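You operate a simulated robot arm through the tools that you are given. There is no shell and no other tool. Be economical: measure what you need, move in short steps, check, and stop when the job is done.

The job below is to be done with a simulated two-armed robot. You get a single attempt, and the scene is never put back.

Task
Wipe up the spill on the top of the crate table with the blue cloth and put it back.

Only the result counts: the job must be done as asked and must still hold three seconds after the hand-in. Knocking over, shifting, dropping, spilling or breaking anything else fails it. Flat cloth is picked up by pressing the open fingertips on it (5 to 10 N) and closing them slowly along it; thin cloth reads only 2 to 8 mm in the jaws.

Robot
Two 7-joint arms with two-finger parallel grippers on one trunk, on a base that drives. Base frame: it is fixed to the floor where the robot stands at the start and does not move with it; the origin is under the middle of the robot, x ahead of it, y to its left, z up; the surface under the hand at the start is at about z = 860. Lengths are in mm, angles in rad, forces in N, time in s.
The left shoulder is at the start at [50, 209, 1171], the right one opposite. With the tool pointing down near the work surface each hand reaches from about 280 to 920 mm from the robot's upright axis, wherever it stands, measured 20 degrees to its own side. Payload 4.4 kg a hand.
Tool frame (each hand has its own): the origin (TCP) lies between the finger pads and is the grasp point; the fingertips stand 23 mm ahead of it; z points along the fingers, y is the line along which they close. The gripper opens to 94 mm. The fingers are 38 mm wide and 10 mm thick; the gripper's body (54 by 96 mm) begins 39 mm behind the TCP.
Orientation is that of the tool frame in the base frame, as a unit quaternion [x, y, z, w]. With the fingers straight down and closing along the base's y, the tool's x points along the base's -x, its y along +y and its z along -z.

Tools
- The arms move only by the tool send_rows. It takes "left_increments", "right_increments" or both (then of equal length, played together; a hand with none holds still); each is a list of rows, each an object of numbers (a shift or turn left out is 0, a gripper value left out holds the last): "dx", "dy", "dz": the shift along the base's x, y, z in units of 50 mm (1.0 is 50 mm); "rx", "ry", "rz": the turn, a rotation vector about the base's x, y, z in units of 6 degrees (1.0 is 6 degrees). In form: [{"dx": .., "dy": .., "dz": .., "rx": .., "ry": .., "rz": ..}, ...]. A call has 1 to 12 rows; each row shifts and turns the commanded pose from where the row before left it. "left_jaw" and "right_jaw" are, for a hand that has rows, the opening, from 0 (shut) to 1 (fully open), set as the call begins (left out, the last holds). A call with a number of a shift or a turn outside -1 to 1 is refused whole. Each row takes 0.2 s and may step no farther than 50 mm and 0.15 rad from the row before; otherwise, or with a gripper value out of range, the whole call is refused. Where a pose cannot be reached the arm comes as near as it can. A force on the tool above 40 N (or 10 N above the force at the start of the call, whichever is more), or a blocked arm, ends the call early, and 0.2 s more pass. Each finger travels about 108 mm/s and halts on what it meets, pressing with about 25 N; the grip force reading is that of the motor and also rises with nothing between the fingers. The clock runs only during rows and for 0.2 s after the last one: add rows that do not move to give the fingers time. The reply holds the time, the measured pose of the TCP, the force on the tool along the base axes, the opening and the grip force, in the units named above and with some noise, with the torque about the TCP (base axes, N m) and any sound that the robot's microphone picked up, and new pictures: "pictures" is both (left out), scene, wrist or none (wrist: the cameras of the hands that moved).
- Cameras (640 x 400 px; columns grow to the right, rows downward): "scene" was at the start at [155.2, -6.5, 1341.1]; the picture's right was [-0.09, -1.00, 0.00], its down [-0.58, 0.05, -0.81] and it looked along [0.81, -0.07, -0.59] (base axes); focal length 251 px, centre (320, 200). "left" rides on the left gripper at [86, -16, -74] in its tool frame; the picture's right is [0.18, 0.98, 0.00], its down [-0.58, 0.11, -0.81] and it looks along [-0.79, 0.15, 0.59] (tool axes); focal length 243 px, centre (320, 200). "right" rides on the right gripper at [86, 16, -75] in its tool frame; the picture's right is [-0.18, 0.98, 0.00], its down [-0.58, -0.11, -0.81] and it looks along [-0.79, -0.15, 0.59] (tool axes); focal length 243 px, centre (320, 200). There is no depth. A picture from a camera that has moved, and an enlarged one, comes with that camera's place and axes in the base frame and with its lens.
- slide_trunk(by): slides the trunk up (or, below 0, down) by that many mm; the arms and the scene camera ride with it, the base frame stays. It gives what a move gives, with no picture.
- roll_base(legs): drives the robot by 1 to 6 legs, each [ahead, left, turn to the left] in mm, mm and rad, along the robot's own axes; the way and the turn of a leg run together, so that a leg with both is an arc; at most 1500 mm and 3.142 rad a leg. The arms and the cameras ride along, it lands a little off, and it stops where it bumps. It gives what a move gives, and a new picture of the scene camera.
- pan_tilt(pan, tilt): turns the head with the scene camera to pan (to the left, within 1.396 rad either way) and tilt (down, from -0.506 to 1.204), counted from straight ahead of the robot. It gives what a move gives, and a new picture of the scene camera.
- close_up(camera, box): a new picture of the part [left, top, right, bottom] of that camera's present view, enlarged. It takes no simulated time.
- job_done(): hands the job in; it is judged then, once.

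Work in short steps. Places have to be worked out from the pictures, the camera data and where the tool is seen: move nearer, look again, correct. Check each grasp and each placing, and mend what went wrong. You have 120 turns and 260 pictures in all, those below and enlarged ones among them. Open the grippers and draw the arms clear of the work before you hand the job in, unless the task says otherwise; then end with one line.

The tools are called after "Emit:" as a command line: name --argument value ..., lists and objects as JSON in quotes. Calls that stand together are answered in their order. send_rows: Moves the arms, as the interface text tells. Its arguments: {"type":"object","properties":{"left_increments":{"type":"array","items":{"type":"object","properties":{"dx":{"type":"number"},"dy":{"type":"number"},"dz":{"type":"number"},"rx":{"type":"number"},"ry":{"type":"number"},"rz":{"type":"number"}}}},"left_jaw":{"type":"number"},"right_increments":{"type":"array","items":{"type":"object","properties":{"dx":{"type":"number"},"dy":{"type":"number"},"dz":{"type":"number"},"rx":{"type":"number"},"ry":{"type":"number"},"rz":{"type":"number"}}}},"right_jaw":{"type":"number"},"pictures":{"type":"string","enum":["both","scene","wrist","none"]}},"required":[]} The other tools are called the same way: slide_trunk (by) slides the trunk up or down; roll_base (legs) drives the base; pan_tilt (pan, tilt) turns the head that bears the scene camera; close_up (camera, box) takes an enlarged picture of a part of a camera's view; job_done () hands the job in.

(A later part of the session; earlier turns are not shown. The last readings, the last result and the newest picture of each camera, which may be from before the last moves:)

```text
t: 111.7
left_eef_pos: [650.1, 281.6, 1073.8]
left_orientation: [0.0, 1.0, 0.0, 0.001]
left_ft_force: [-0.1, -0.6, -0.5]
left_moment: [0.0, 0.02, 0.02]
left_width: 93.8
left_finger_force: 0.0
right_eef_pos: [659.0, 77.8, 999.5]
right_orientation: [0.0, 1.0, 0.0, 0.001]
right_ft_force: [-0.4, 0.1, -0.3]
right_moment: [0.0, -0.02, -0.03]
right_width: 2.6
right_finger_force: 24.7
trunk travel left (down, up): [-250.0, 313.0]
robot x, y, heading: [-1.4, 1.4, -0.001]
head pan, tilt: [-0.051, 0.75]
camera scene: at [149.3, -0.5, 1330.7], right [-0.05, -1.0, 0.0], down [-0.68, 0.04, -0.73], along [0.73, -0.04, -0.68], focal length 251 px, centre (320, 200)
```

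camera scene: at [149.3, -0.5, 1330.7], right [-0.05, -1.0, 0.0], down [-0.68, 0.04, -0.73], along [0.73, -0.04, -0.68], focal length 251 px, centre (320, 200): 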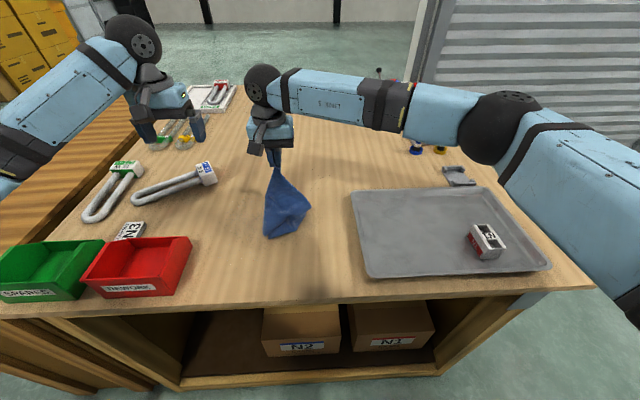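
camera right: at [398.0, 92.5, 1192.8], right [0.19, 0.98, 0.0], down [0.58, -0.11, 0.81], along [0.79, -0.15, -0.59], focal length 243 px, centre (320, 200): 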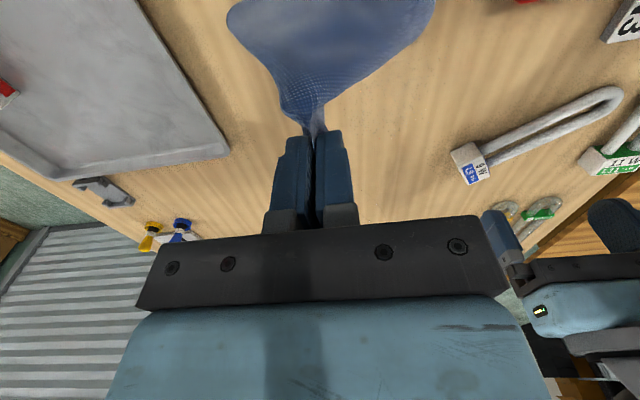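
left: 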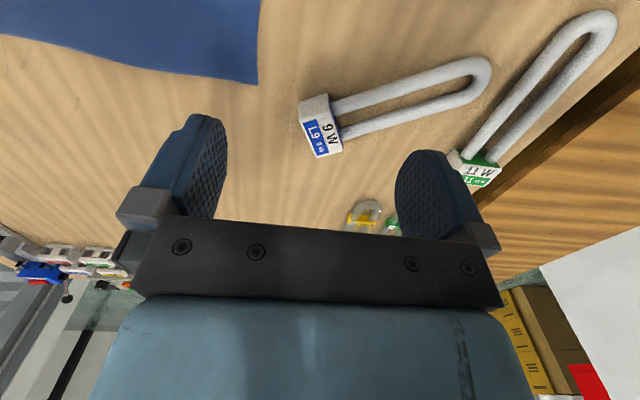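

The cloth trails bunched; I finish lowering and look before deciding on spreading.

Emit:
send_rows --right_increments '[{"dx": 0.25, "dz": -0.55}, {"dx": 0.25, "dz": -0.55}, {"dx": 0.1, "dz": -0.6}, {"dz": -0.5}, {}]' --pictures "both"

```text
t: 112.9
left_eef_pos: [647.9, 281.0, 1074.7]
left_orientation: [0.0, 1.0, 0.0, 0.001]
left_ft_force: [0.0, 0.2, -1.0]
left_moment: [-0.03, -0.02, -0.02]
left_width: 94.1
left_finger_force: 0.1
right_eef_pos: [688.6, 77.5, 890.0]
right_orientation: [0.001, 1.0, 0.0, 0.001]
right_ft_force: [0.5, -0.5, 4.7]
right_moment: [0.02, -0.01, -0.01]
right_width: 2.4
right_finger_force: 25.3
trunk travel left (down, up): [-250.0, 313.0]
robot x, y, heading: [-1.5, 3.4, 0.0]
head pan, tilt: [-0.051, 0.75]
camera scene: at [149.4, -0.5, 1330.7], right [-0.05, -1.0, 0.0], down [-0.68, 0.04, -0.73], along [0.73, -0.04, -0.68], focal length 251 px, centre (320, 200)
camera right: at [601.6, 94.2, 960.4], right [0.19, 0.98, 0.0], down [0.58, -0.11, 0.81], along [0.79, -0.15, -0.59], focal length 243 px, centre (320, 200)
```

scene: 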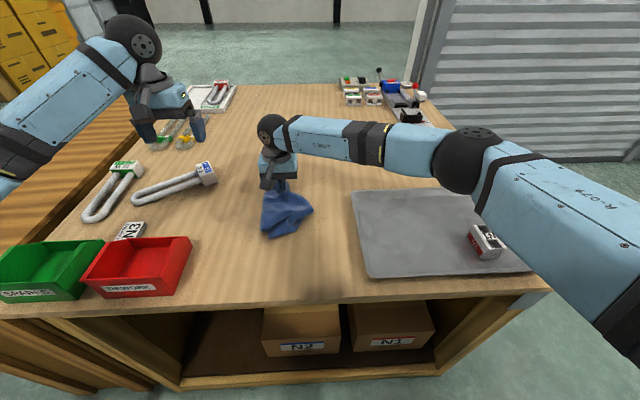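
right: 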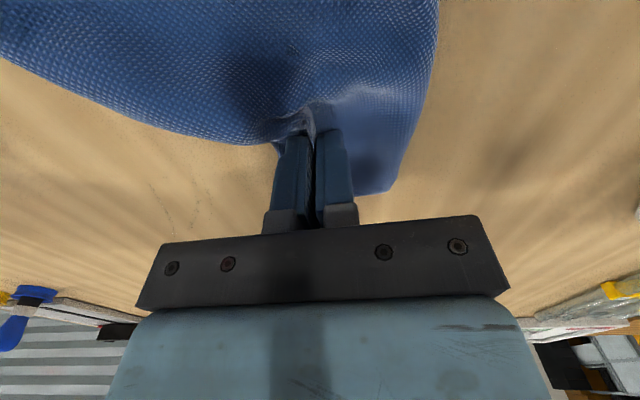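

The bunch centre is ~(620,66), near the original (598,79). I release, rise and look.

Emit:
send_rows --right_increments '[{}, {"dz": 0.02}]' --right_jaw 0.25 --pictures "none"

Emit:
send_rows --right_increments '[{"dz": 0.3}, {"dz": 0.8}, {"dz": 0.9}, {"dz": 0.9}, {"dx": -0.8}, {"dx": -0.9}, {"dx": -0.9}, {"dy": -0.9}, {"dy": -0.9}, {}]' --pictures "both"

```text
t: 113.5
left_eef_pos: [650.3, 280.2, 1075.4]
left_orientation: [0.0, 1.0, 0.0, 0.001]
left_ft_force: [-0.5, 0.7, -0.2]
left_moment: [0.01, 0.01, -0.01]
left_width: 94.0
left_finger_force: 0.1
right_eef_pos: [688.5, 78.2, 888.3]
right_orientation: [0.001, 1.0, 0.001, 0.0]
right_ft_force: [0.1, -0.3, 1.1]
right_moment: [0.01, 0.0, 0.0]
right_width: 23.2
right_finger_force: 0.0
trunk travel left (down, up): [-250.0, 313.0]
robot x, y, heading: [0.8, 5.2, -0.005]
head pan, tilt: [-0.051, 0.75]
```

```text
t: 115.7
left_eef_pos: [649.7, 283.1, 1073.5]
left_orientation: [0.0, 1.0, 0.0, 0.0]
left_ft_force: [0.0, -0.7, -0.1]
left_moment: [-0.02, 0.02, -0.06]
left_width: 94.0
left_finger_force: 0.0
right_eef_pos: [556.8, -11.4, 1032.8]
right_orientation: [0.0, 1.0, 0.0, 0.0]
right_ft_force: [-0.8, -0.5, 0.2]
right_moment: [-0.01, 0.02, 0.0]
right_width: 23.6
right_finger_force: 0.0
trunk travel left (down, up): [-250.0, 313.0]
robot x, y, heading: [-0.7, 1.9, 0.002]
head pan, tilt: [-0.051, 0.75]
camera scene: at [150.1, 0.6, 1330.5], right [-0.05, -1.0, 0.0], down [-0.68, 0.03, -0.73], along [0.73, -0.04, -0.68], focal length 251 px, centre (320, 200)
camera right: at [470.2, 4.7, 1104.9], right [0.18, 0.98, 0.0], down [0.58, -0.11, 0.81], along [0.79, -0.15, -0.59], focal length 243 px, centre (320, 200)
```

scene: 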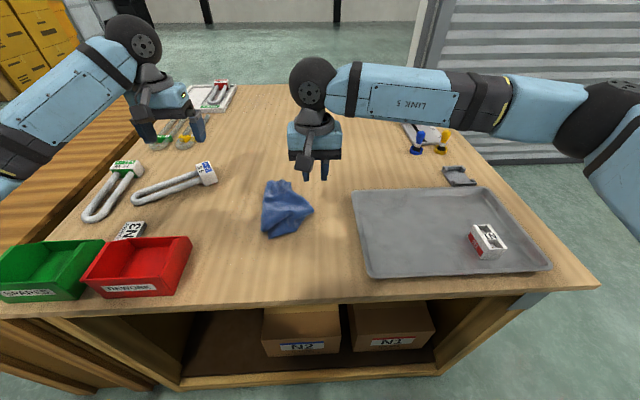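
right: 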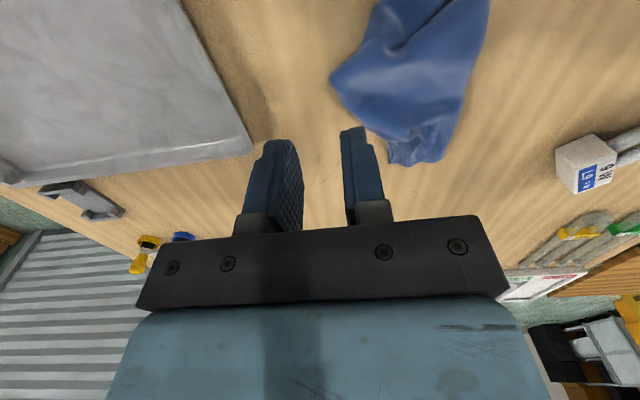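

Emit:
close_up --camera "scene" --box '[224, 155, 352, 265]'

Emit:
close_up --camera "scene" --box '[230, 80, 430, 190]'

```text
3.64 times, centred on (288, 210) of scene
camera zoom: at [150.1, 0.6, 1330.5], right [-0.05, -1.0, 0.0], down [-0.68, 0.03, -0.73], along [0.73, -0.04, -0.68], focal length 914 px, centre (436, 164)
```

zoom: 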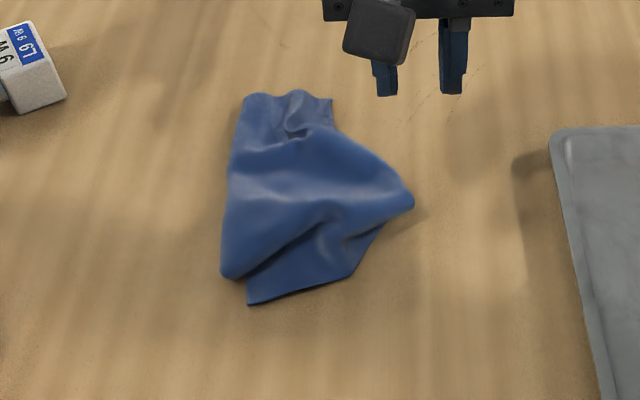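

```text
3.20 times, centred on (330, 135) of scene
camera zoom: at [150.1, 0.6, 1330.5], right [-0.05, -1.0, 0.0], down [-0.68, 0.03, -0.73], along [0.73, -0.04, -0.68], focal length 804 px, centre (288, 408)
```

zoom: 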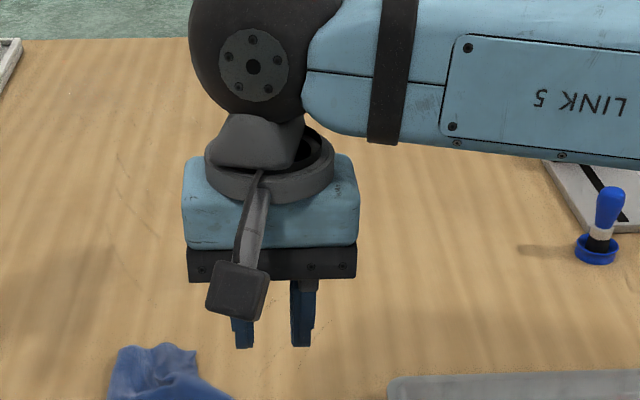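

The cloth is bunched inside its original footprint. I try spreading it: right hand retreats, left hand goes to the near-left corner (~(535,103)) to pinch and pull it out.

Emit:
send_rows --right_increments '[{"dy": -0.9}, {"dy": -0.9}, {"dy": -0.9}, {"dy": -0.9}, {"dy": -0.6}, {"dz": 0.5}, {"dz": 0.5}, {}]' --left_increments '[{"dx": -0.8}, {"dx": -0.8}, {"dx": -0.7}, {"dy": -0.9}, {"dy": -0.9}, {"dy": -0.9}, {"dy": -0.9, "dz": -0.2}, {"dz": -0.8}]' --left_jaw 0.4 --pictures "none"

Emit:
send_rows --left_increments '[{"dz": -0.8}, {"dz": -0.8}, {"dz": -0.3}, {}]' --pictures "both"

```text
t: 117.5
left_eef_pos: [535.1, 102.2, 1024.1]
left_orientation: [0.0, 1.0, -0.001, -0.001]
left_ft_force: [1.0, 0.3, -0.7]
left_moment: [0.02, -0.01, -0.02]
left_width: 37.7
left_finger_force: 0.0
right_eef_pos: [556.9, -221.2, 1084.4]
right_orientation: [0.0, 1.0, 0.0, 0.001]
right_ft_force: [0.1, -0.1, 0.2]
right_moment: [-0.01, 0.03, -0.01]
right_width: 23.7
right_finger_force: 0.1
trunk travel left (down, up): [-250.0, 313.0]
robot x, y, heading: [-0.4, 2.8, -0.002]
head pan, tilt: [-0.051, 0.75]
```

```text
t: 118.7
left_eef_pos: [535.0, 98.6, 957.2]
left_orientation: [-0.005, 1.0, 0.009, 0.027]
left_ft_force: [0.0, -0.1, -0.9]
left_moment: [-0.01, 0.04, 0.02]
left_width: 37.7
left_finger_force: 0.1
right_eef_pos: [546.4, -230.8, 1089.2]
right_orientation: [0.0, 1.0, 0.006, 0.006]
right_ft_force: [-0.4, 1.1, -0.4]
right_moment: [-0.03, 0.01, -0.01]
right_width: 23.6
right_finger_force: 0.1
trunk travel left (down, up): [-250.0, 313.0]
robot x, y, heading: [-0.6, 3.1, -0.001]
head pan, tilt: [-0.051, 0.75]
stopped in row 4 (left hand): the arm was blocked; the commanded pose is now the measured one
camera scene: at [135.8, -13.3, 1333.7], right [-0.05, -1.0, -0.01], down [-0.67, 0.04, -0.74], along [0.74, -0.03, -0.67], focal length 251 px, centre (320, 200)
camera left: at [445.3, 80.7, 1025.6], right [-0.19, 0.98, 0.01], down [0.54, 0.1, 0.84], along [0.82, 0.17, -0.55], focal length 243 px, centre (320, 200)
```

scene: 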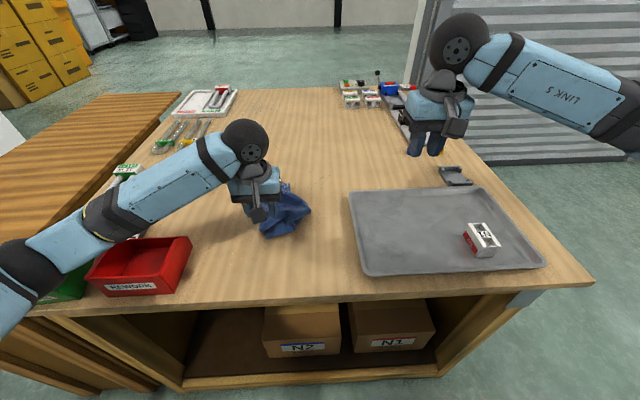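
left: 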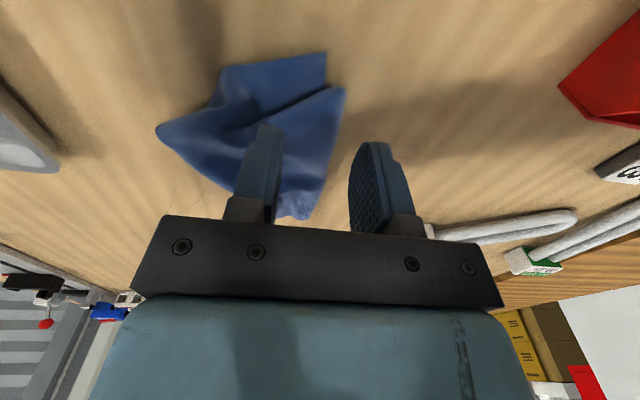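

The left elbow is blocked low beside the bins; I raise the left hand straight away and check nothing moved.

Emit:
send_rows --left_increments '[{"dz": 0.6}, {"dz": 0.8}, {"dz": 0.8}, {"dz": 0.8}, {}]' --pictures "none"

Emit:
send_rows --left_increments '[{"dx": 0.8, "dy": 0.5}, {"dx": 0.8, "dy": 0.5}, {"dx": 0.6, "dy": 0.7}, {"dy": 0.9}, {"dy": 0.9}, {}]' --pictures "scene"

```text
t: 119.9
left_eef_pos: [537.5, 100.8, 1087.9]
left_orientation: [-0.001, 1.0, 0.001, 0.009]
left_ft_force: [-0.5, 0.5, -0.4]
left_moment: [0.02, -0.02, 0.03]
left_width: 37.4
left_finger_force: 0.0
right_eef_pos: [556.3, -221.7, 1083.9]
right_orientation: [0.0, 1.0, -0.001, 0.0]
right_ft_force: [0.7, -0.7, -0.3]
right_moment: [0.03, 0.03, 0.01]
right_width: 23.5
right_finger_force: 0.1
trunk travel left (down, up): [-250.0, 313.0]
robot x, y, heading: [-3.5, 2.4, -0.003]
head pan, tilt: [-0.051, 0.75]
```

```text
t: 121.3
left_eef_pos: [647.8, 274.6, 1087.3]
left_orientation: [0.001, 1.0, 0.001, 0.011]
left_ft_force: [-0.3, 0.4, -0.5]
left_moment: [0.03, -0.02, 0.02]
left_width: 37.7
left_finger_force: 0.1
right_eef_pos: [557.5, -222.8, 1083.7]
right_orientation: [0.0, 1.0, 0.0, -0.001]
right_ft_force: [0.6, -0.2, -0.3]
right_moment: [-0.01, -0.05, -0.01]
right_width: 23.4
right_finger_force: 0.2
trunk travel left (down, up): [-250.0, 313.0]
robot x, y, heading: [-0.9, 4.3, -0.001]
head pan, tilt: [-0.051, 0.75]
camera scene: at [149.3, -1.3, 1330.6], right [-0.05, -1.0, 0.0], down [-0.68, 0.04, -0.73], along [0.73, -0.04, -0.68], focal length 251 px, centre (320, 200)
```

scene: 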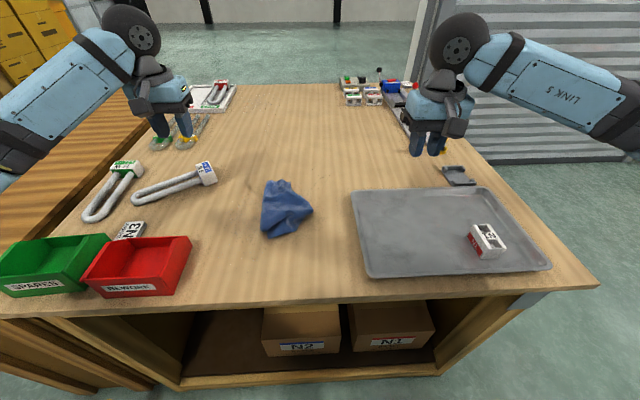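

The green bin seems to have shifted slightly. I set the head to the same pose as the early picture (pan 0, tilt 0.75) to compare directly.

Emit:
pan_tilt --pan 0.0 --tilt 0.75

Emit:
close_up --camera "scene" --box '[0, 150, 240, 300]'

```text
t: 122.0
left_eef_pos: [646.3, 275.3, 1086.7]
left_orientation: [-0.001, 1.0, 0.0, 0.011]
left_ft_force: [-0.8, 0.6, 0.2]
left_moment: [0.01, 0.0, 0.0]
left_width: 37.7
left_finger_force: 0.1
right_eef_pos: [555.9, -220.9, 1084.4]
right_orientation: [0.0, 1.0, 0.001, 0.0]
right_ft_force: [0.1, 0.4, 0.4]
right_moment: [0.0, -0.01, 0.02]
right_width: 23.6
right_finger_force: 0.2
trunk travel left (down, up): [-250.0, 313.0]
robot x, y, heading: [-2.0, 0.1, -0.003]
head pan, tilt: [0.0, 0.75]
camera scene: at [149.2, 3.8, 1330.6], right [0.0, -1.0, 0.0], down [-0.68, 0.0, -0.73], along [0.73, 0.0, -0.68], focal length 251 px, centre (320, 200)
```

scene: 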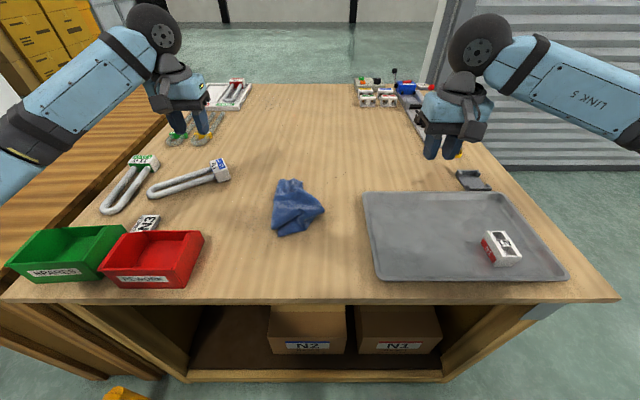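

```text
2.67 times, centred on (120, 225) of scene
camera zoom: at [149.2, 3.8, 1330.6], right [0.0, -1.0, 0.0], down [-0.68, 0.0, -0.73], along [0.73, 0.0, -0.68], focal length 670 px, centre (853, 133)
```

zoom: 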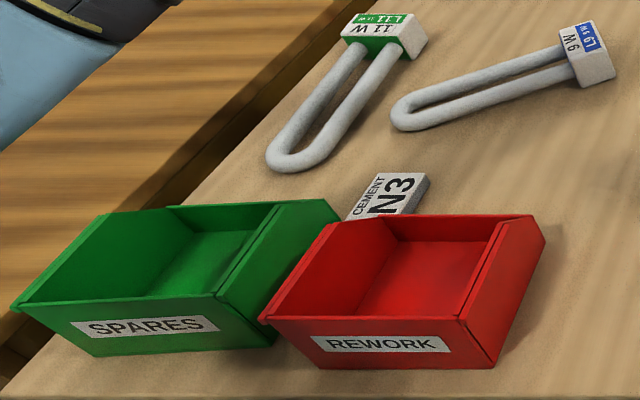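

To measure the shift well, I reproduce the earlier raised view (trunk +250, tilt 0.8, same crop) with the red bin and N3 block as references.

Emit:
slide_trunk --by 250

Emit:
pan_tilt --pan 0.016 --tilt 0.8

Emit:
close_up --camera "scene" --box '[0, 150, 240, 300]'

```text
t: 124.5
left_eef_pos: [647.8, 276.8, 1337.0]
left_orientation: [-0.001, 1.0, 0.001, 0.01]
left_ft_force: [-0.3, 0.8, 0.4]
left_moment: [0.01, 0.0, 0.0]
left_width: 37.5
left_finger_force: 0.0
right_eef_pos: [556.5, -221.9, 1334.1]
right_orientation: [0.001, 1.0, 0.0, 0.0]
right_ft_force: [-0.3, 0.1, -0.4]
right_moment: [0.02, -0.03, 0.01]
right_width: 23.3
right_finger_force: 0.0
trunk travel left (down, up): [-500.0, 63.0]
robot x, y, heading: [-2.5, 0.3, 0.004]
head pan, tilt: [0.0, 0.75]
```

```text
t: 125.2
left_eef_pos: [646.8, 275.4, 1336.9]
left_orientation: [-0.001, 1.0, -0.001, 0.01]
left_ft_force: [-0.2, -0.4, 0.6]
left_moment: [0.02, 0.02, -0.01]
left_width: 37.8
left_finger_force: 0.0
right_eef_pos: [556.2, -221.0, 1335.0]
right_orientation: [0.0, 1.0, 0.0, 0.0]
right_ft_force: [-0.8, 0.4, -0.3]
right_moment: [0.03, 0.03, 0.01]
right_width: 23.4
right_finger_force: 0.0
trunk travel left (down, up): [-500.0, 63.0]
robot x, y, heading: [-2.7, 3.3, 0.001]
head pan, tilt: [0.016, 0.799]
camera scene: at [147.1, 5.0, 1576.6], right [0.02, -1.0, 0.0], down [-0.72, -0.01, -0.7], along [0.7, 0.01, -0.72], focal length 251 px, centre (320, 200)
```

scene: 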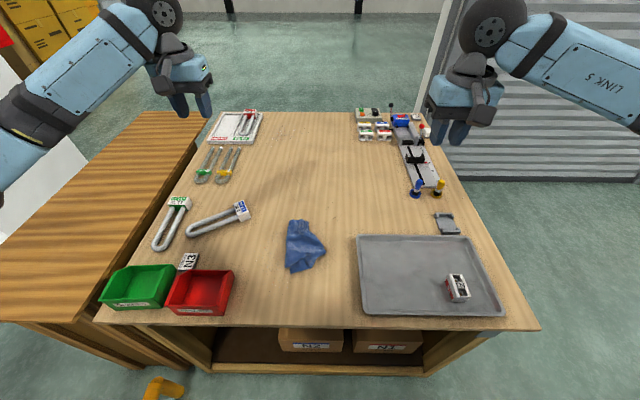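

```text
2.67 times, centred on (120, 225) of scene
camera zoom: at [147.1, 5.0, 1576.6], right [0.02, -1.0, 0.0], down [-0.72, -0.01, -0.7], along [0.7, 0.01, -0.72], focal length 670 px, centre (853, 133)
```

zoom: 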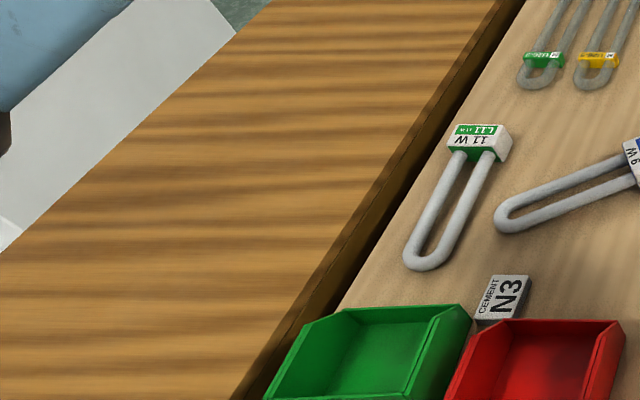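

Using the red bin as reference, the green bin moved about +10…18 mm in x (its far rim should align with the red's at x≈506; it's now 516–524). I'll push it back with the closed left fingers from behind, trunk kept high so the elbow stays clear.

Emit:
send_rows --left_increments '[{"dy": 0.9}, {"dy": 0.9}, {"dy": 0.9}, {"dy": 0.9}, {"dy": 0.44}, {"dx": -0.9}, {"dx": -0.8}, {"dz": -0.9}, {"dz": -0.9}, {"dz": -0.9}, {"dz": -0.9}, {}]' --left_jaw 0.0 --pictures "both"

```text
t: 127.8
left_eef_pos: [560.2, 478.8, 1159.1]
left_orientation: [-0.001, 1.0, 0.001, 0.01]
left_ft_force: [0.4, -0.1, -0.2]
left_moment: [-0.03, -0.03, -0.01]
left_width: 0.0
left_finger_force: 24.5
right_eef_pos: [556.4, -221.7, 1334.3]
right_orientation: [0.0, 1.0, 0.0, 0.0]
right_ft_force: [0.3, 0.1, 0.4]
right_moment: [-0.02, 0.0, 0.01]
right_width: 23.8
right_finger_force: 0.1
trunk travel left (down, up): [-500.0, 63.0]
robot x, y, heading: [3.1, 3.3, -0.001]
head pan, tilt: [0.016, 0.799]
camera scene: at [146.3, 4.7, 1576.7], right [0.02, -1.0, 0.0], down [-0.72, -0.01, -0.7], along [0.7, 0.01, -0.72], focal length 251 px, centre (320, 200)
camera left: at [473.1, 462.7, 1231.2], right [-0.19, 0.98, 0.0], down [0.56, 0.11, 0.82], along [0.8, 0.15, -0.57], focal length 243 px, centre (320, 200)
```

scene: 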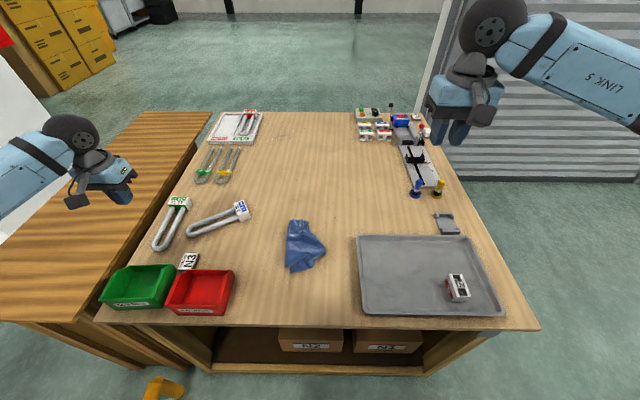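
left: 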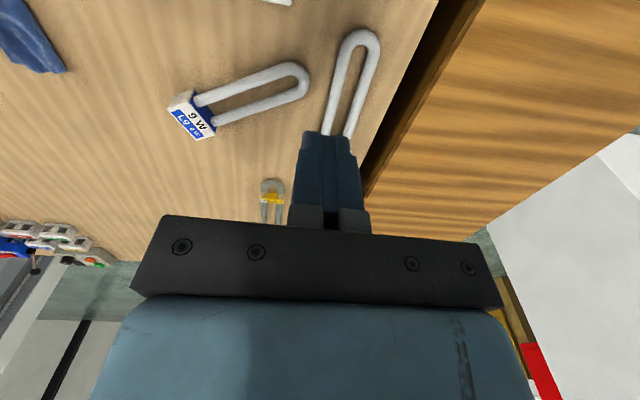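

Clear corridor: lamp at y>515, N3 at y<452. I descend most of the way and look.

Emit:
send_rows --left_increments '[{"dz": -0.9}, {"dz": -0.9}, {"dz": -0.9}, {"dz": -0.9}, {"dz": -0.6}, {}]' --pictures "both"

```text
t: 129.2
left_eef_pos: [563.2, 479.4, 948.7]
left_orientation: [0.0, 1.0, 0.001, 0.01]
left_ft_force: [-0.1, 0.3, 0.5]
left_moment: [-0.02, 0.02, 0.02]
left_width: 0.0
left_finger_force: 24.8
right_eef_pos: [556.8, -221.8, 1334.6]
right_orientation: [0.0, 1.0, 0.001, 0.0]
right_ft_force: [0.3, -0.6, -0.3]
right_moment: [0.02, 0.0, 0.03]
right_width: 23.6
right_finger_force: 0.1
trunk travel left (down, up): [-500.0, 63.0]
robot x, y, heading: [-3.5, 0.9, 0.0]
head pan, tilt: [0.016, 0.799]
camera scene: at [146.9, 4.9, 1576.6], right [0.02, -1.0, 0.0], down [-0.72, -0.01, -0.7], along [0.7, 0.01, -0.72], focal length 251 px, centre (320, 200)
camera left: at [474.2, 461.8, 1021.2], right [-0.19, 0.98, 0.0], down [0.56, 0.11, 0.82], along [0.8, 0.15, -0.57], focal length 243 px, centre (320, 200)
```

scene: 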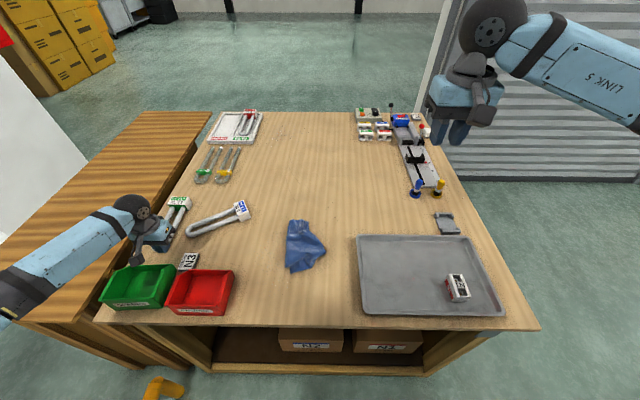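
left: 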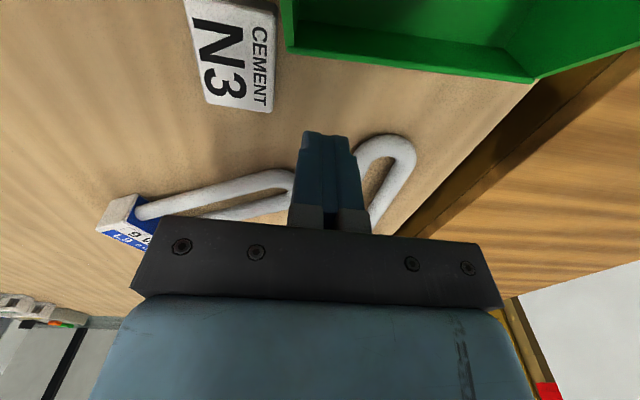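

Rim measured at x 525→516, consistent. I descend the remaining 52 mm beside the far wall.

Emit:
send_rows --left_increments '[{"dz": -0.6}, {"dz": -0.44}, {}]' --pictures "wrist"

```text
t: 130.0
left_eef_pos: [560.2, 479.2, 897.5]
left_orientation: [-0.001, 1.0, 0.0, 0.011]
left_ft_force: [-0.1, -0.1, 0.4]
left_moment: [0.02, 0.02, 0.03]
left_width: 0.0
left_finger_force: 24.9
right_eef_pos: [557.1, -220.7, 1334.0]
right_orientation: [0.0, 1.0, 0.0, 0.0]
right_ft_force: [-0.6, 0.7, -0.7]
right_moment: [0.0, -0.03, 0.0]
right_width: 23.4
right_finger_force: 0.0
trunk travel left (down, up): [-500.0, 63.0]
robot x, y, heading: [-5.0, 2.4, 0.004]
head pan, tilt: [0.016, 0.799]
camera left: at [473.1, 462.4, 968.3], right [-0.19, 0.98, 0.0], down [0.56, 0.11, 0.82], along [0.8, 0.15, -0.57], focal length 243 px, centre (320, 200)
```

left: 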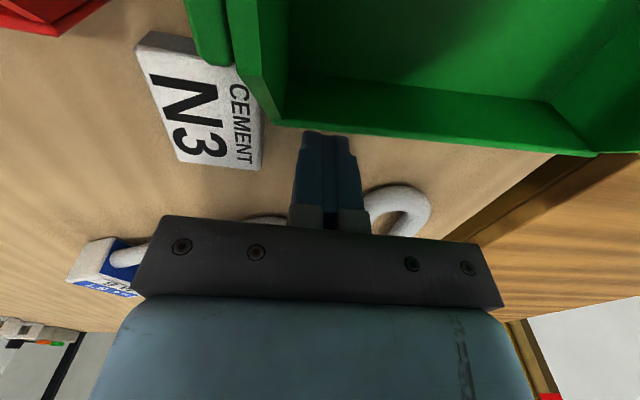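

I push gently toward -x in small steps, watching the force.

Emit:
send_rows --left_increments '[{"dx": -0.2}, {"dx": -0.15}, {"dx": -0.1}, {}]' --pictures "wrist"

```text
t: 131.0
left_eef_pos: [539.1, 477.6, 894.7]
left_orientation: [0.0, 1.0, 0.0, 0.011]
left_ft_force: [-0.1, -0.1, 0.4]
left_moment: [-0.05, 0.01, 0.0]
left_width: 0.2
left_finger_force: 24.9
right_eef_pos: [556.9, -221.3, 1333.8]
right_orientation: [0.0, 1.0, 0.0, 0.0]
right_ft_force: [-0.1, 1.1, -0.1]
right_moment: [0.01, -0.01, -0.02]
right_width: 23.4
right_finger_force: 0.0
trunk travel left (down, up): [-500.0, 63.0]
robot x, y, heading: [-2.2, -0.3, 0.001]
head pan, tilt: [0.016, 0.799]
camera left: at [451.4, 461.8, 967.4], right [-0.19, 0.98, 0.0], down [0.56, 0.11, 0.82], along [0.8, 0.15, -0.58], focal length 243 px, centre (320, 200)
```

left: 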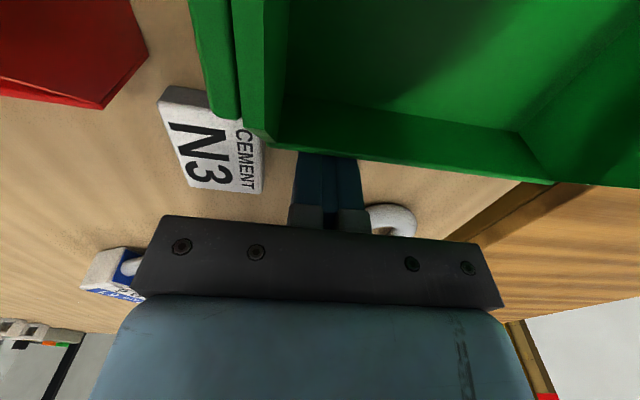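

Emit:
send_rows --left_increments '[{"dx": -0.1}, {"dx": -0.1}, {}]' --pictures "wrist"

```text
t: 131.8
left_eef_pos: [528.4, 477.9, 894.6]
left_orientation: [-0.001, 1.0, 0.0, 0.01]
left_ft_force: [0.3, 0.2, -0.2]
left_moment: [0.0, 0.01, 0.01]
left_width: 0.2
left_finger_force: 25.1
right_eef_pos: [556.6, -222.5, 1334.1]
right_orientation: [0.0, 1.0, 0.0, 0.001]
right_ft_force: [-1.0, -0.8, 0.0]
right_moment: [0.01, 0.02, -0.01]
right_width: 23.5
right_finger_force: 0.1
trunk travel left (down, up): [-500.0, 63.0]
robot x, y, heading: [-2.7, 5.4, -0.003]
head pan, tilt: [0.016, 0.799]
camera left: at [440.8, 461.9, 966.9], right [-0.19, 0.98, 0.0], down [0.56, 0.11, 0.82], along [0.8, 0.15, -0.58], focal length 243 px, centre (320, 200)
```

left: 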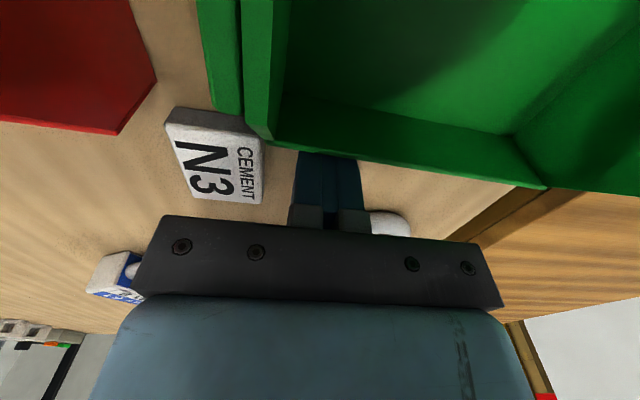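

The bin moves with the finger now. I check alignment from the scene camera.

Emit:
close_up --camera "scene" --box '[80, 220, 256, 330]'

```text
3.64 times, centred on (168, 275) of scene
camera zoom: at [147.2, 4.9, 1576.6], right [0.02, -1.0, 0.0], down [-0.72, -0.01, -0.7], along [0.7, 0.01, -0.72], focal length 914 px, centre (873, -73)
```

zoom: 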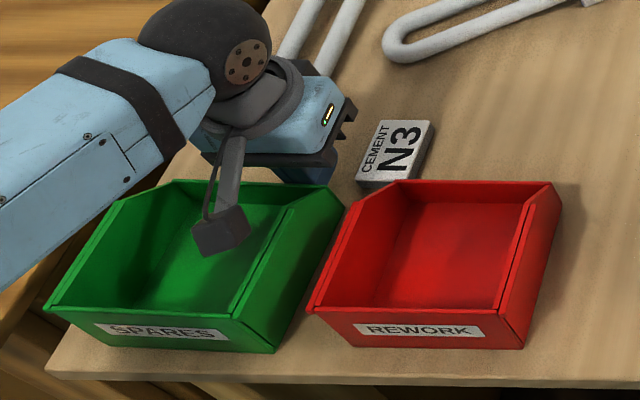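

The green bin is again in line with the red one. I back off and raise the left hand clear.

Emit:
send_rows --left_increments '[{"dx": 0.25}, {"dx": 0.25}, {"dz": 0.8}, {"dz": 0.9}, {"dz": 0.9}, {"dz": 0.9}, {"dz": 0.9}, {"dz": 0.9}, {"dx": 0.8, "dz": 0.5}, {"dx": 0.8, "dz": 0.5}, {"dz": 0.5}, {}]' --left_jaw 0.0 --pictures "none"

Emit:
close_up --camera "scene" --box '[0, 150, 240, 300]'

Emit:
close_up --camera "scene" --box '[230, 180, 400, 300]'

```text
t: 134.4
left_eef_pos: [636.0, 477.1, 1235.2]
left_orientation: [-0.001, 1.0, 0.0, 0.01]
left_ft_force: [-0.7, 0.7, 0.0]
left_moment: [0.01, 0.02, 0.0]
left_width: 0.0
left_finger_force: 25.5
right_eef_pos: [557.4, -221.9, 1333.3]
right_orientation: [0.0, 1.0, 0.0, 0.0]
right_ft_force: [-0.4, -0.6, -0.4]
right_moment: [-0.05, 0.04, 0.0]
right_width: 23.6
right_finger_force: 0.0
trunk travel left (down, up): [-500.0, 63.0]
robot x, y, heading: [-1.1, 0.2, -0.003]
head pan, tilt: [0.016, 0.799]
```

```text
2.67 times, centred on (120, 225) of scene
camera zoom: at [147.7, 5.2, 1576.5], right [0.02, -1.0, 0.0], down [-0.72, -0.01, -0.7], along [0.7, 0.01, -0.72], focal length 670 px, centre (853, 133)
```

zoom: 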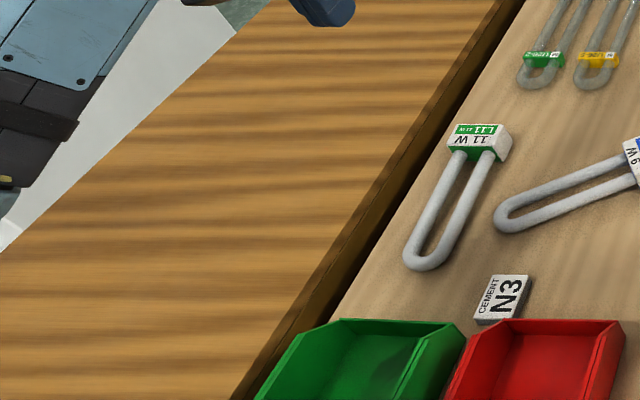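

```text
3.33 times, centred on (315, 240) of scene
camera zoom: at [147.7, 5.2, 1576.5], right [0.02, -1.0, 0.0], down [-0.72, -0.01, -0.7], along [0.7, 0.01, -0.72], focal length 838 px, centre (337, 67)
```

zoom: 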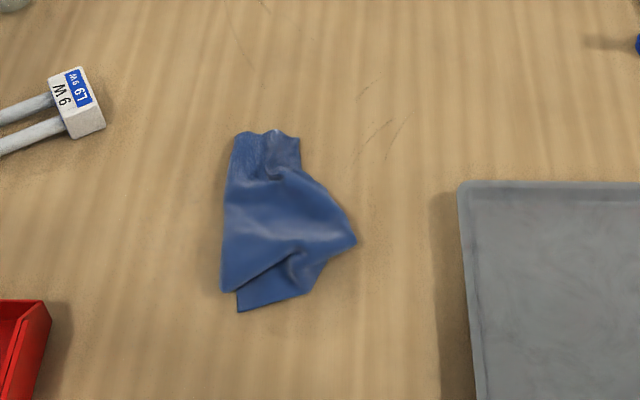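

The bins match the earlier view. I try one gentle spread of the cloth: the right hand (trunk high, elbow clear) goes to the near-left corner at ~(537,98).

Emit:
send_rows --right_increments '[{"dy": 0.9}, {"dy": 0.9}, {"dy": 0.9}, {"dy": 0.9}, {"dy": 0.9}, {"dy": 0.9}, {"dy": 0.95, "dx": -0.2}, {"dx": -0.2, "dz": -0.9}, {"dz": -0.9}, {"dz": -0.9}, {"dz": -0.9}, {"dz": -0.9}]' --right_jaw 0.3 --pictures "none"

Emit:
send_rows --right_increments '[{"dz": -0.9}, {"dz": -0.9}, {"dz": -0.9}, {}]' --pictures "both"

```text
t: 137.0
left_eef_pos: [635.4, 476.9, 1235.0]
left_orientation: [-0.001, 1.0, 0.0, 0.01]
left_ft_force: [-0.5, 0.5, 0.6]
left_moment: [-0.02, -0.01, 0.02]
left_width: 0.0
left_finger_force: 25.0
right_eef_pos: [536.9, 97.1, 1104.9]
right_orientation: [0.0, 1.0, 0.0, 0.0]
right_ft_force: [0.2, -0.2, -0.2]
right_moment: [0.01, 0.01, 0.01]
right_width: 28.3
right_finger_force: 0.1
trunk travel left (down, up): [-500.0, 63.0]
robot x, y, heading: [-2.7, 2.4, -0.004]
head pan, tilt: [0.016, 0.799]
```

```text
t: 138.0
left_eef_pos: [635.3, 477.9, 1235.4]
left_orientation: [-0.001, 1.0, 0.0, 0.011]
left_ft_force: [0.8, 0.1, -0.7]
left_moment: [0.01, 0.03, 0.01]
left_width: 0.1
left_finger_force: 25.0
right_eef_pos: [535.9, 96.5, 974.8]
right_orientation: [0.001, 1.0, -0.001, 0.001]
right_ft_force: [-0.9, -0.7, 0.6]
right_moment: [0.0, 0.0, 0.0]
right_width: 28.2
right_finger_force: 0.1
trunk travel left (down, up): [-500.0, 63.0]
robot x, y, heading: [-1.3, 2.5, 0.004]
head pan, tilt: [0.016, 0.799]
camera scene: at [146.9, 4.9, 1576.6], right [0.02, -1.0, 0.0], down [-0.72, -0.01, -0.7], along [0.7, 0.01, -0.72], focal length 251 px, centre (320, 200)
camera right: at [448.7, 112.5, 1046.5], right [0.18, 0.98, 0.0], down [0.58, -0.11, 0.81], along [0.79, -0.15, -0.59], focal length 243 px, centre (320, 200)
```

scene: 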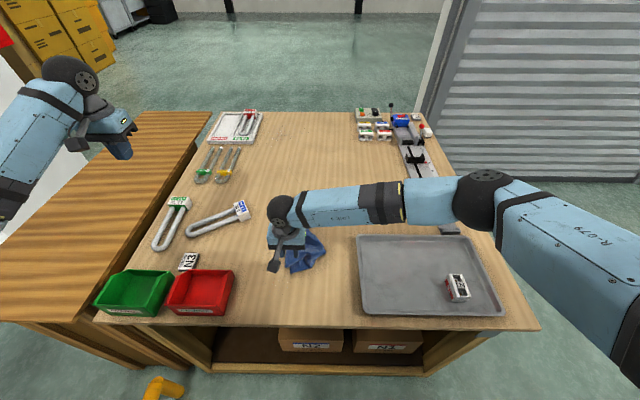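
right: 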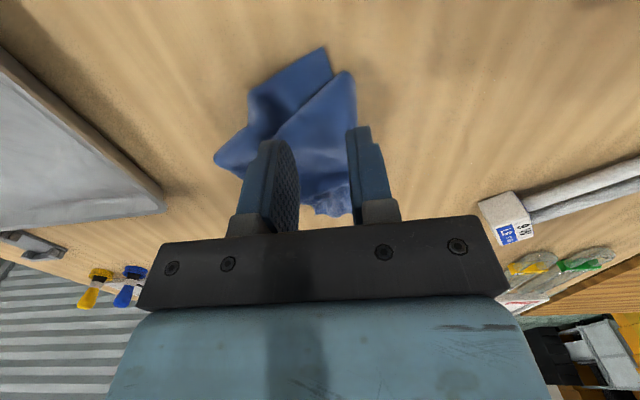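

The near flap is a single layer around (532,90). I descend on it.

Emit:
send_rows --right_increments '[{"dz": -0.8, "dx": -0.12}, {"dz": -0.7, "dy": -0.12}, {"dz": -0.2}, {"dz": -0.06}, {}]' --pictures "none"

```text
t: 139.2
left_eef_pos: [634.5, 477.0, 1236.1]
left_orientation: [0.0, 1.0, 0.0, 0.011]
left_ft_force: [0.4, 0.4, -0.1]
left_moment: [-0.01, 0.0, -0.01]
left_width: 0.1
left_finger_force: 24.8
right_eef_pos: [530.9, 90.2, 885.6]
right_orientation: [-0.001, 1.0, 0.0, 0.0]
right_ft_force: [0.7, -0.3, 4.6]
right_moment: [-0.05, -0.1, 0.0]
right_width: 28.0
right_finger_force: 0.0
trunk travel left (down, up): [-500.0, 63.0]
robot x, y, heading: [1.2, -0.9, 0.0]
head pan, tilt: [0.016, 0.799]
```

Emit:
send_rows --right_increments '[{"dz": -0.015}]' --right_jaw 0.2 --pictures "none"

Emit:
send_rows --right_increments '[{}]' --right_jaw 0.1 --pictures "none"

Emit:
send_rows --right_increments '[{}, {}]' --right_jaw 0.0 --pictures "wrist"

```text
t: 139.6
left_eef_pos: [633.6, 477.3, 1235.2]
left_orientation: [-0.001, 1.0, 0.001, 0.011]
left_ft_force: [-0.2, 0.7, -0.5]
left_moment: [0.01, -0.01, 0.02]
left_width: 0.1
left_finger_force: 25.0
right_eef_pos: [530.8, 89.5, 886.3]
right_orientation: [0.0, 1.0, 0.001, 0.001]
right_ft_force: [0.2, -1.2, 9.5]
right_moment: [-0.1, -0.16, -0.05]
right_width: 18.9
right_finger_force: 0.1
trunk travel left (down, up): [-500.0, 63.0]
robot x, y, heading: [0.5, 3.6, -0.002]
head pan, tilt: [0.016, 0.799]
```

```text
t: 140.0
left_eef_pos: [634.1, 477.3, 1235.6]
left_orientation: [-0.001, 1.0, 0.0, 0.011]
left_ft_force: [-0.1, -0.7, -0.1]
left_moment: [-0.02, 0.01, 0.0]
left_width: 0.0
left_finger_force: 25.5
right_eef_pos: [529.9, 91.3, 887.2]
right_orientation: [0.0, 1.0, 0.002, 0.001]
right_ft_force: [0.0, 1.1, 9.8]
right_moment: [-0.05, -0.13, 0.01]
right_width: 8.9
right_finger_force: 0.1
trunk travel left (down, up): [-500.0, 63.0]
robot x, y, heading: [-0.0, 2.7, -0.001]
head pan, tilt: [0.016, 0.799]
```

```text
t: 140.6
left_eef_pos: [633.5, 476.7, 1235.4]
left_orientation: [-0.001, 1.0, 0.0, 0.01]
left_ft_force: [-0.7, -1.1, 0.8]
left_moment: [-0.02, -0.03, -0.01]
left_width: 0.0
left_finger_force: 25.3
right_eef_pos: [531.2, 91.5, 886.4]
right_orientation: [0.0, 1.0, 0.0, 0.001]
right_ft_force: [0.0, -0.4, 13.0]
right_moment: [-0.08, -0.19, 0.0]
right_width: 3.0
right_finger_force: 25.3
trunk travel left (down, up): [-500.0, 63.0]
robot x, y, heading: [-0.3, 3.2, 0.001]
head pan, tilt: [0.016, 0.799]
camera right: at [443.2, 106.8, 958.3], right [0.18, 0.98, 0.0], down [0.58, -0.11, 0.81], along [0.79, -0.15, -0.59], focal length 243 px, centre (320, 200)
```

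right: 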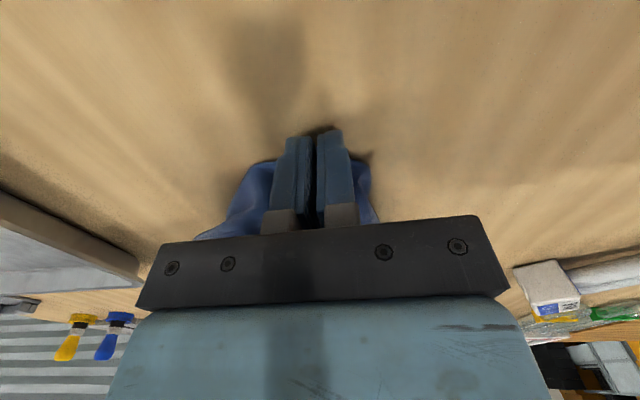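

Gripped 3 mm. I lift a little and pull the corner toward its original place (−x, +y).

Emit:
send_rows --right_increments '[{"dz": 0.2}, {"dx": -0.2, "dy": 0.3}, {"dx": -0.25, "dy": 0.35}, {"dx": -0.25, "dy": 0.4}, {"dx": -0.2, "dy": 0.4}, {"dz": -0.15}, {}]' --pictures "none"

Emit:
send_rows --right_increments '[{}, {}]' --right_jaw 0.25 --pictures "none"

Emit:
send_rows --right_increments '[{"dz": 0.3}, {"dz": 0.9}, {"dz": 0.9}, {"dz": 0.9}, {"dz": 0.9}, {"dy": -0.9}, {"dy": -0.9}, {"dy": -0.9}, {"dy": -0.9}, {"dy": -0.9}, {"dy": -0.9}, {"dy": -0.8}]' --pictures "scene"

Emit:
close_up --camera "scene" --box '[230, 180, 400, 300]'

```text
t: 142.2
left_eef_pos: [634.0, 478.1, 1233.6]
left_orientation: [0.0, 1.0, 0.0, 0.011]
left_ft_force: [-0.5, 1.0, -0.3]
left_moment: [0.01, 0.02, 0.02]
left_width: 0.1
left_finger_force: 25.3
right_eef_pos: [484.4, 161.3, 885.9]
right_orientation: [0.0, 1.0, 0.0, 0.0]
right_ft_force: [0.5, -0.2, 2.0]
right_moment: [0.0, -0.03, 0.0]
right_width: 3.0
right_finger_force: 24.9
trunk travel left (down, up): [-500.0, 63.0]
robot x, y, heading: [-0.8, 4.0, -0.002]
head pan, tilt: [0.016, 0.799]
```

```text
t: 142.8
left_eef_pos: [634.5, 477.5, 1235.0]
left_orientation: [-0.001, 1.0, 0.0, 0.01]
left_ft_force: [-0.2, 0.1, -0.5]
left_moment: [0.02, 0.03, 0.02]
left_width: 0.1
left_finger_force: 24.3
right_eef_pos: [485.8, 162.1, 887.1]
right_orientation: [0.0, 1.0, 0.001, -0.001]
right_ft_force: [-1.3, 0.8, -1.3]
right_moment: [-0.01, 0.01, 0.0]
right_width: 23.4
right_finger_force: 0.0
trunk travel left (down, up): [-500.0, 63.0]
robot x, y, heading: [-2.2, 1.1, -0.002]
head pan, tilt: [0.016, 0.799]
```

```text
t: 145.4
left_eef_pos: [632.9, 475.6, 1236.2]
left_orientation: [-0.001, 1.0, 0.002, 0.011]
left_ft_force: [-0.5, -0.5, 0.3]
left_moment: [-0.02, -0.01, -0.03]
left_width: 0.1
left_finger_force: 24.5
right_eef_pos: [485.9, -150.2, 1083.4]
right_orientation: [0.0, 1.0, 0.0, 0.001]
right_ft_force: [-0.3, -0.1, 0.3]
right_moment: [0.05, 0.04, -0.03]
right_width: 23.4
right_finger_force: 0.1
trunk travel left (down, up): [-500.0, 63.0]
robot x, y, heading: [-0.1, 2.6, 0.002]
head pan, tilt: [0.016, 0.799]
camera scene: at [146.2, 2.8, 1576.7], right [0.02, -1.0, 0.0], down [-0.72, -0.01, -0.7], along [0.7, 0.01, -0.72], focal length 251 px, centre (320, 200)
```

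scene: 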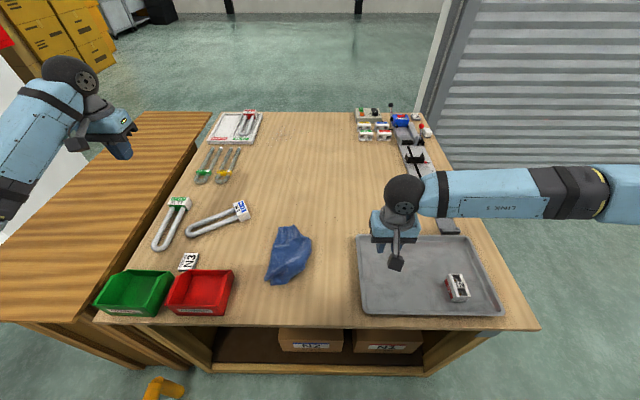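

```text
3.33 times, centred on (315, 240) of scene
camera zoom: at [146.2, 2.8, 1576.7], right [0.02, -1.0, 0.0], down [-0.72, -0.01, -0.7], along [0.7, 0.01, -0.72], focal length 838 px, centre (337, 67)
```

zoom: 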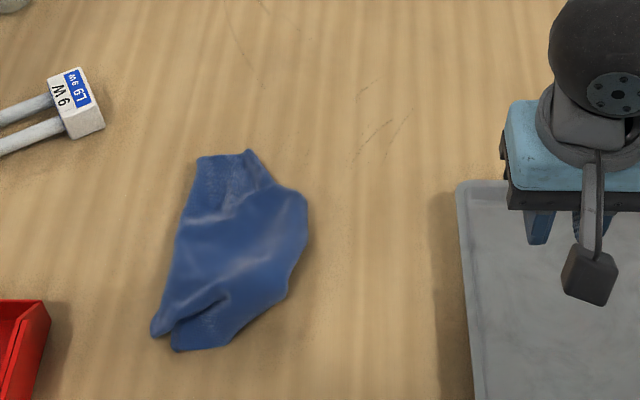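

The pull shifted the whole cloth; its centre is now ~(590,110) vs (598,79). I pinch the right side at ~(602,66) and pull it −y to recentre and unfold.

Emit:
send_rows --right_increments '[{"dy": 0.9}, {"dy": 0.9}, {"dy": 0.9}, {"dy": 0.9}, {"dy": 0.7}, {"dx": 0.8}, {"dx": 0.8}, {"dx": 0.7}, {"dz": -0.9}, {"dz": -0.9}, {"dz": -0.9}, {}]' --right_jaw 0.35 --pictures "wrist"

```text
t: 148.0
left_eef_pos: [635.9, 476.6, 1234.8]
left_orientation: [-0.001, 1.0, 0.001, 0.01]
left_ft_force: [-0.5, -0.3, -0.8]
left_moment: [0.0, 0.02, 0.0]
left_width: 0.0
left_finger_force: 25.4
right_eef_pos: [601.1, 68.2, 946.8]
right_orientation: [0.0, 1.0, 0.0, 0.001]
right_ft_force: [-0.2, -0.1, -0.3]
right_moment: [-0.02, -0.01, 0.0]
right_width: 32.8
right_finger_force: 0.0
trunk travel left (down, up): [-500.0, 63.0]
robot x, y, heading: [-0.2, 4.5, 0.003]
head pan, tilt: [0.016, 0.799]
camera right: at [512.6, 84.4, 1018.9], right [0.18, 0.98, 0.0], down [0.58, -0.11, 0.81], along [0.79, -0.15, -0.59], focal length 243 px, centre (320, 200)
```

right: 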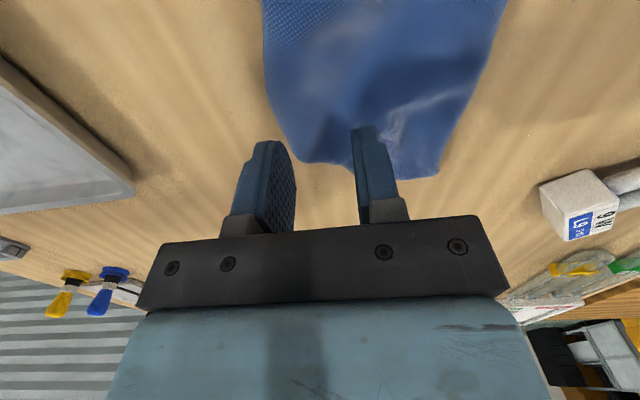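

Emit:
send_rows --right_increments '[{"dz": -0.7}, {"dz": -0.3}, {"dz": -0.12}, {"dz": -0.06}, {}]' --pictures "none"

Emit:
send_rows --right_increments '[{}]' --right_jaw 0.25 --pictures "none"

Emit:
send_rows --right_increments '[{}]' --right_jaw 0.12 --pictures "none"

Emit:
send_rows --right_increments '[{}, {}]' --right_jaw 0.0 --pictures "wrist"

```text
t: 149.2
left_eef_pos: [634.3, 477.9, 1236.1]
left_orientation: [-0.001, 1.0, 0.0, 0.01]
left_ft_force: [0.1, 0.8, 0.5]
left_moment: [0.01, 0.01, 0.02]
left_width: 0.0
left_finger_force: 25.1
right_eef_pos: [599.4, 66.5, 889.0]
right_orientation: [0.001, 1.0, 0.0, 0.0]
right_ft_force: [-0.2, 0.2, 1.9]
right_moment: [0.01, -0.04, 0.0]
right_width: 33.0
right_finger_force: 0.0
trunk travel left (down, up): [-500.0, 63.0]
robot x, y, heading: [-3.0, 4.6, -0.003]
head pan, tilt: [0.016, 0.799]
```

```text
t: 149.6
left_eef_pos: [634.4, 476.0, 1235.0]
left_orientation: [0.0, 1.0, 0.0, 0.01]
left_ft_force: [0.0, 0.2, -0.5]
left_moment: [-0.01, 0.01, -0.01]
left_width: 0.0
left_finger_force: 24.7
right_eef_pos: [600.8, 67.1, 888.0]
right_orientation: [0.0, 1.0, 0.0, 0.0]
right_ft_force: [0.6, -0.2, 0.8]
right_moment: [0.0, 0.01, 0.03]
right_width: 23.5
right_finger_force: 0.1
trunk travel left (down, up): [-500.0, 63.0]
robot x, y, heading: [0.5, 5.4, 0.001]
head pan, tilt: [0.016, 0.799]
```

```text
t: 150.0
left_eef_pos: [634.0, 476.7, 1234.7]
left_orientation: [-0.002, 1.0, 0.0, 0.01]
left_ft_force: [-0.9, 0.1, 0.2]
left_moment: [0.01, -0.04, 0.01]
left_width: 0.3
left_finger_force: 25.6
right_eef_pos: [600.1, 66.7, 888.5]
right_orientation: [0.0, 1.0, 0.0, 0.0]
right_ft_force: [0.1, -0.3, 1.3]
right_moment: [-0.02, 0.0, 0.01]
right_width: 11.0
right_finger_force: 0.1
trunk travel left (down, up): [-500.0, 63.0]
robot x, y, heading: [-1.3, 4.3, -0.001]
head pan, tilt: [0.016, 0.799]
```

```text
t: 150.6
left_eef_pos: [634.7, 477.1, 1234.5]
left_orientation: [-0.001, 1.0, 0.0, 0.01]
left_ft_force: [0.2, -0.8, 0.0]
left_moment: [0.02, -0.02, 0.01]
left_width: 0.2
left_finger_force: 25.0
right_eef_pos: [600.5, 67.6, 888.6]
right_orientation: [0.0, 1.0, 0.0, 0.0]
right_ft_force: [2.2, -0.2, 3.0]
right_moment: [-0.02, 0.01, 0.02]
right_width: 2.7
right_finger_force: 25.0
trunk travel left (down, up): [-500.0, 63.0]
robot x, y, heading: [2.6, 3.7, -0.002]
head pan, tilt: [0.016, 0.799]
camera right: at [512.9, 83.7, 961.2], right [0.18, 0.98, 0.0], down [0.58, -0.11, 0.81], along [0.79, -0.15, -0.59], focal length 243 px, centre (320, 200)
```

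right: 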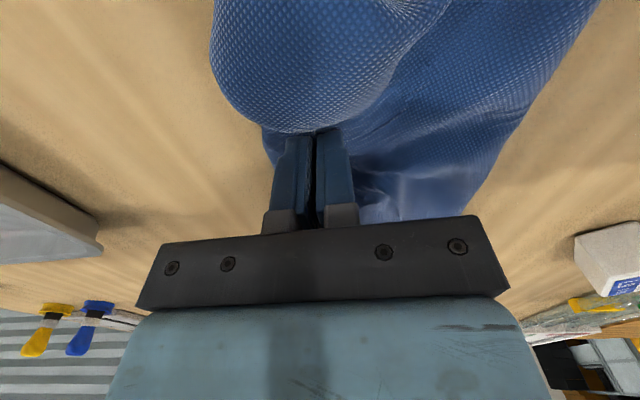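

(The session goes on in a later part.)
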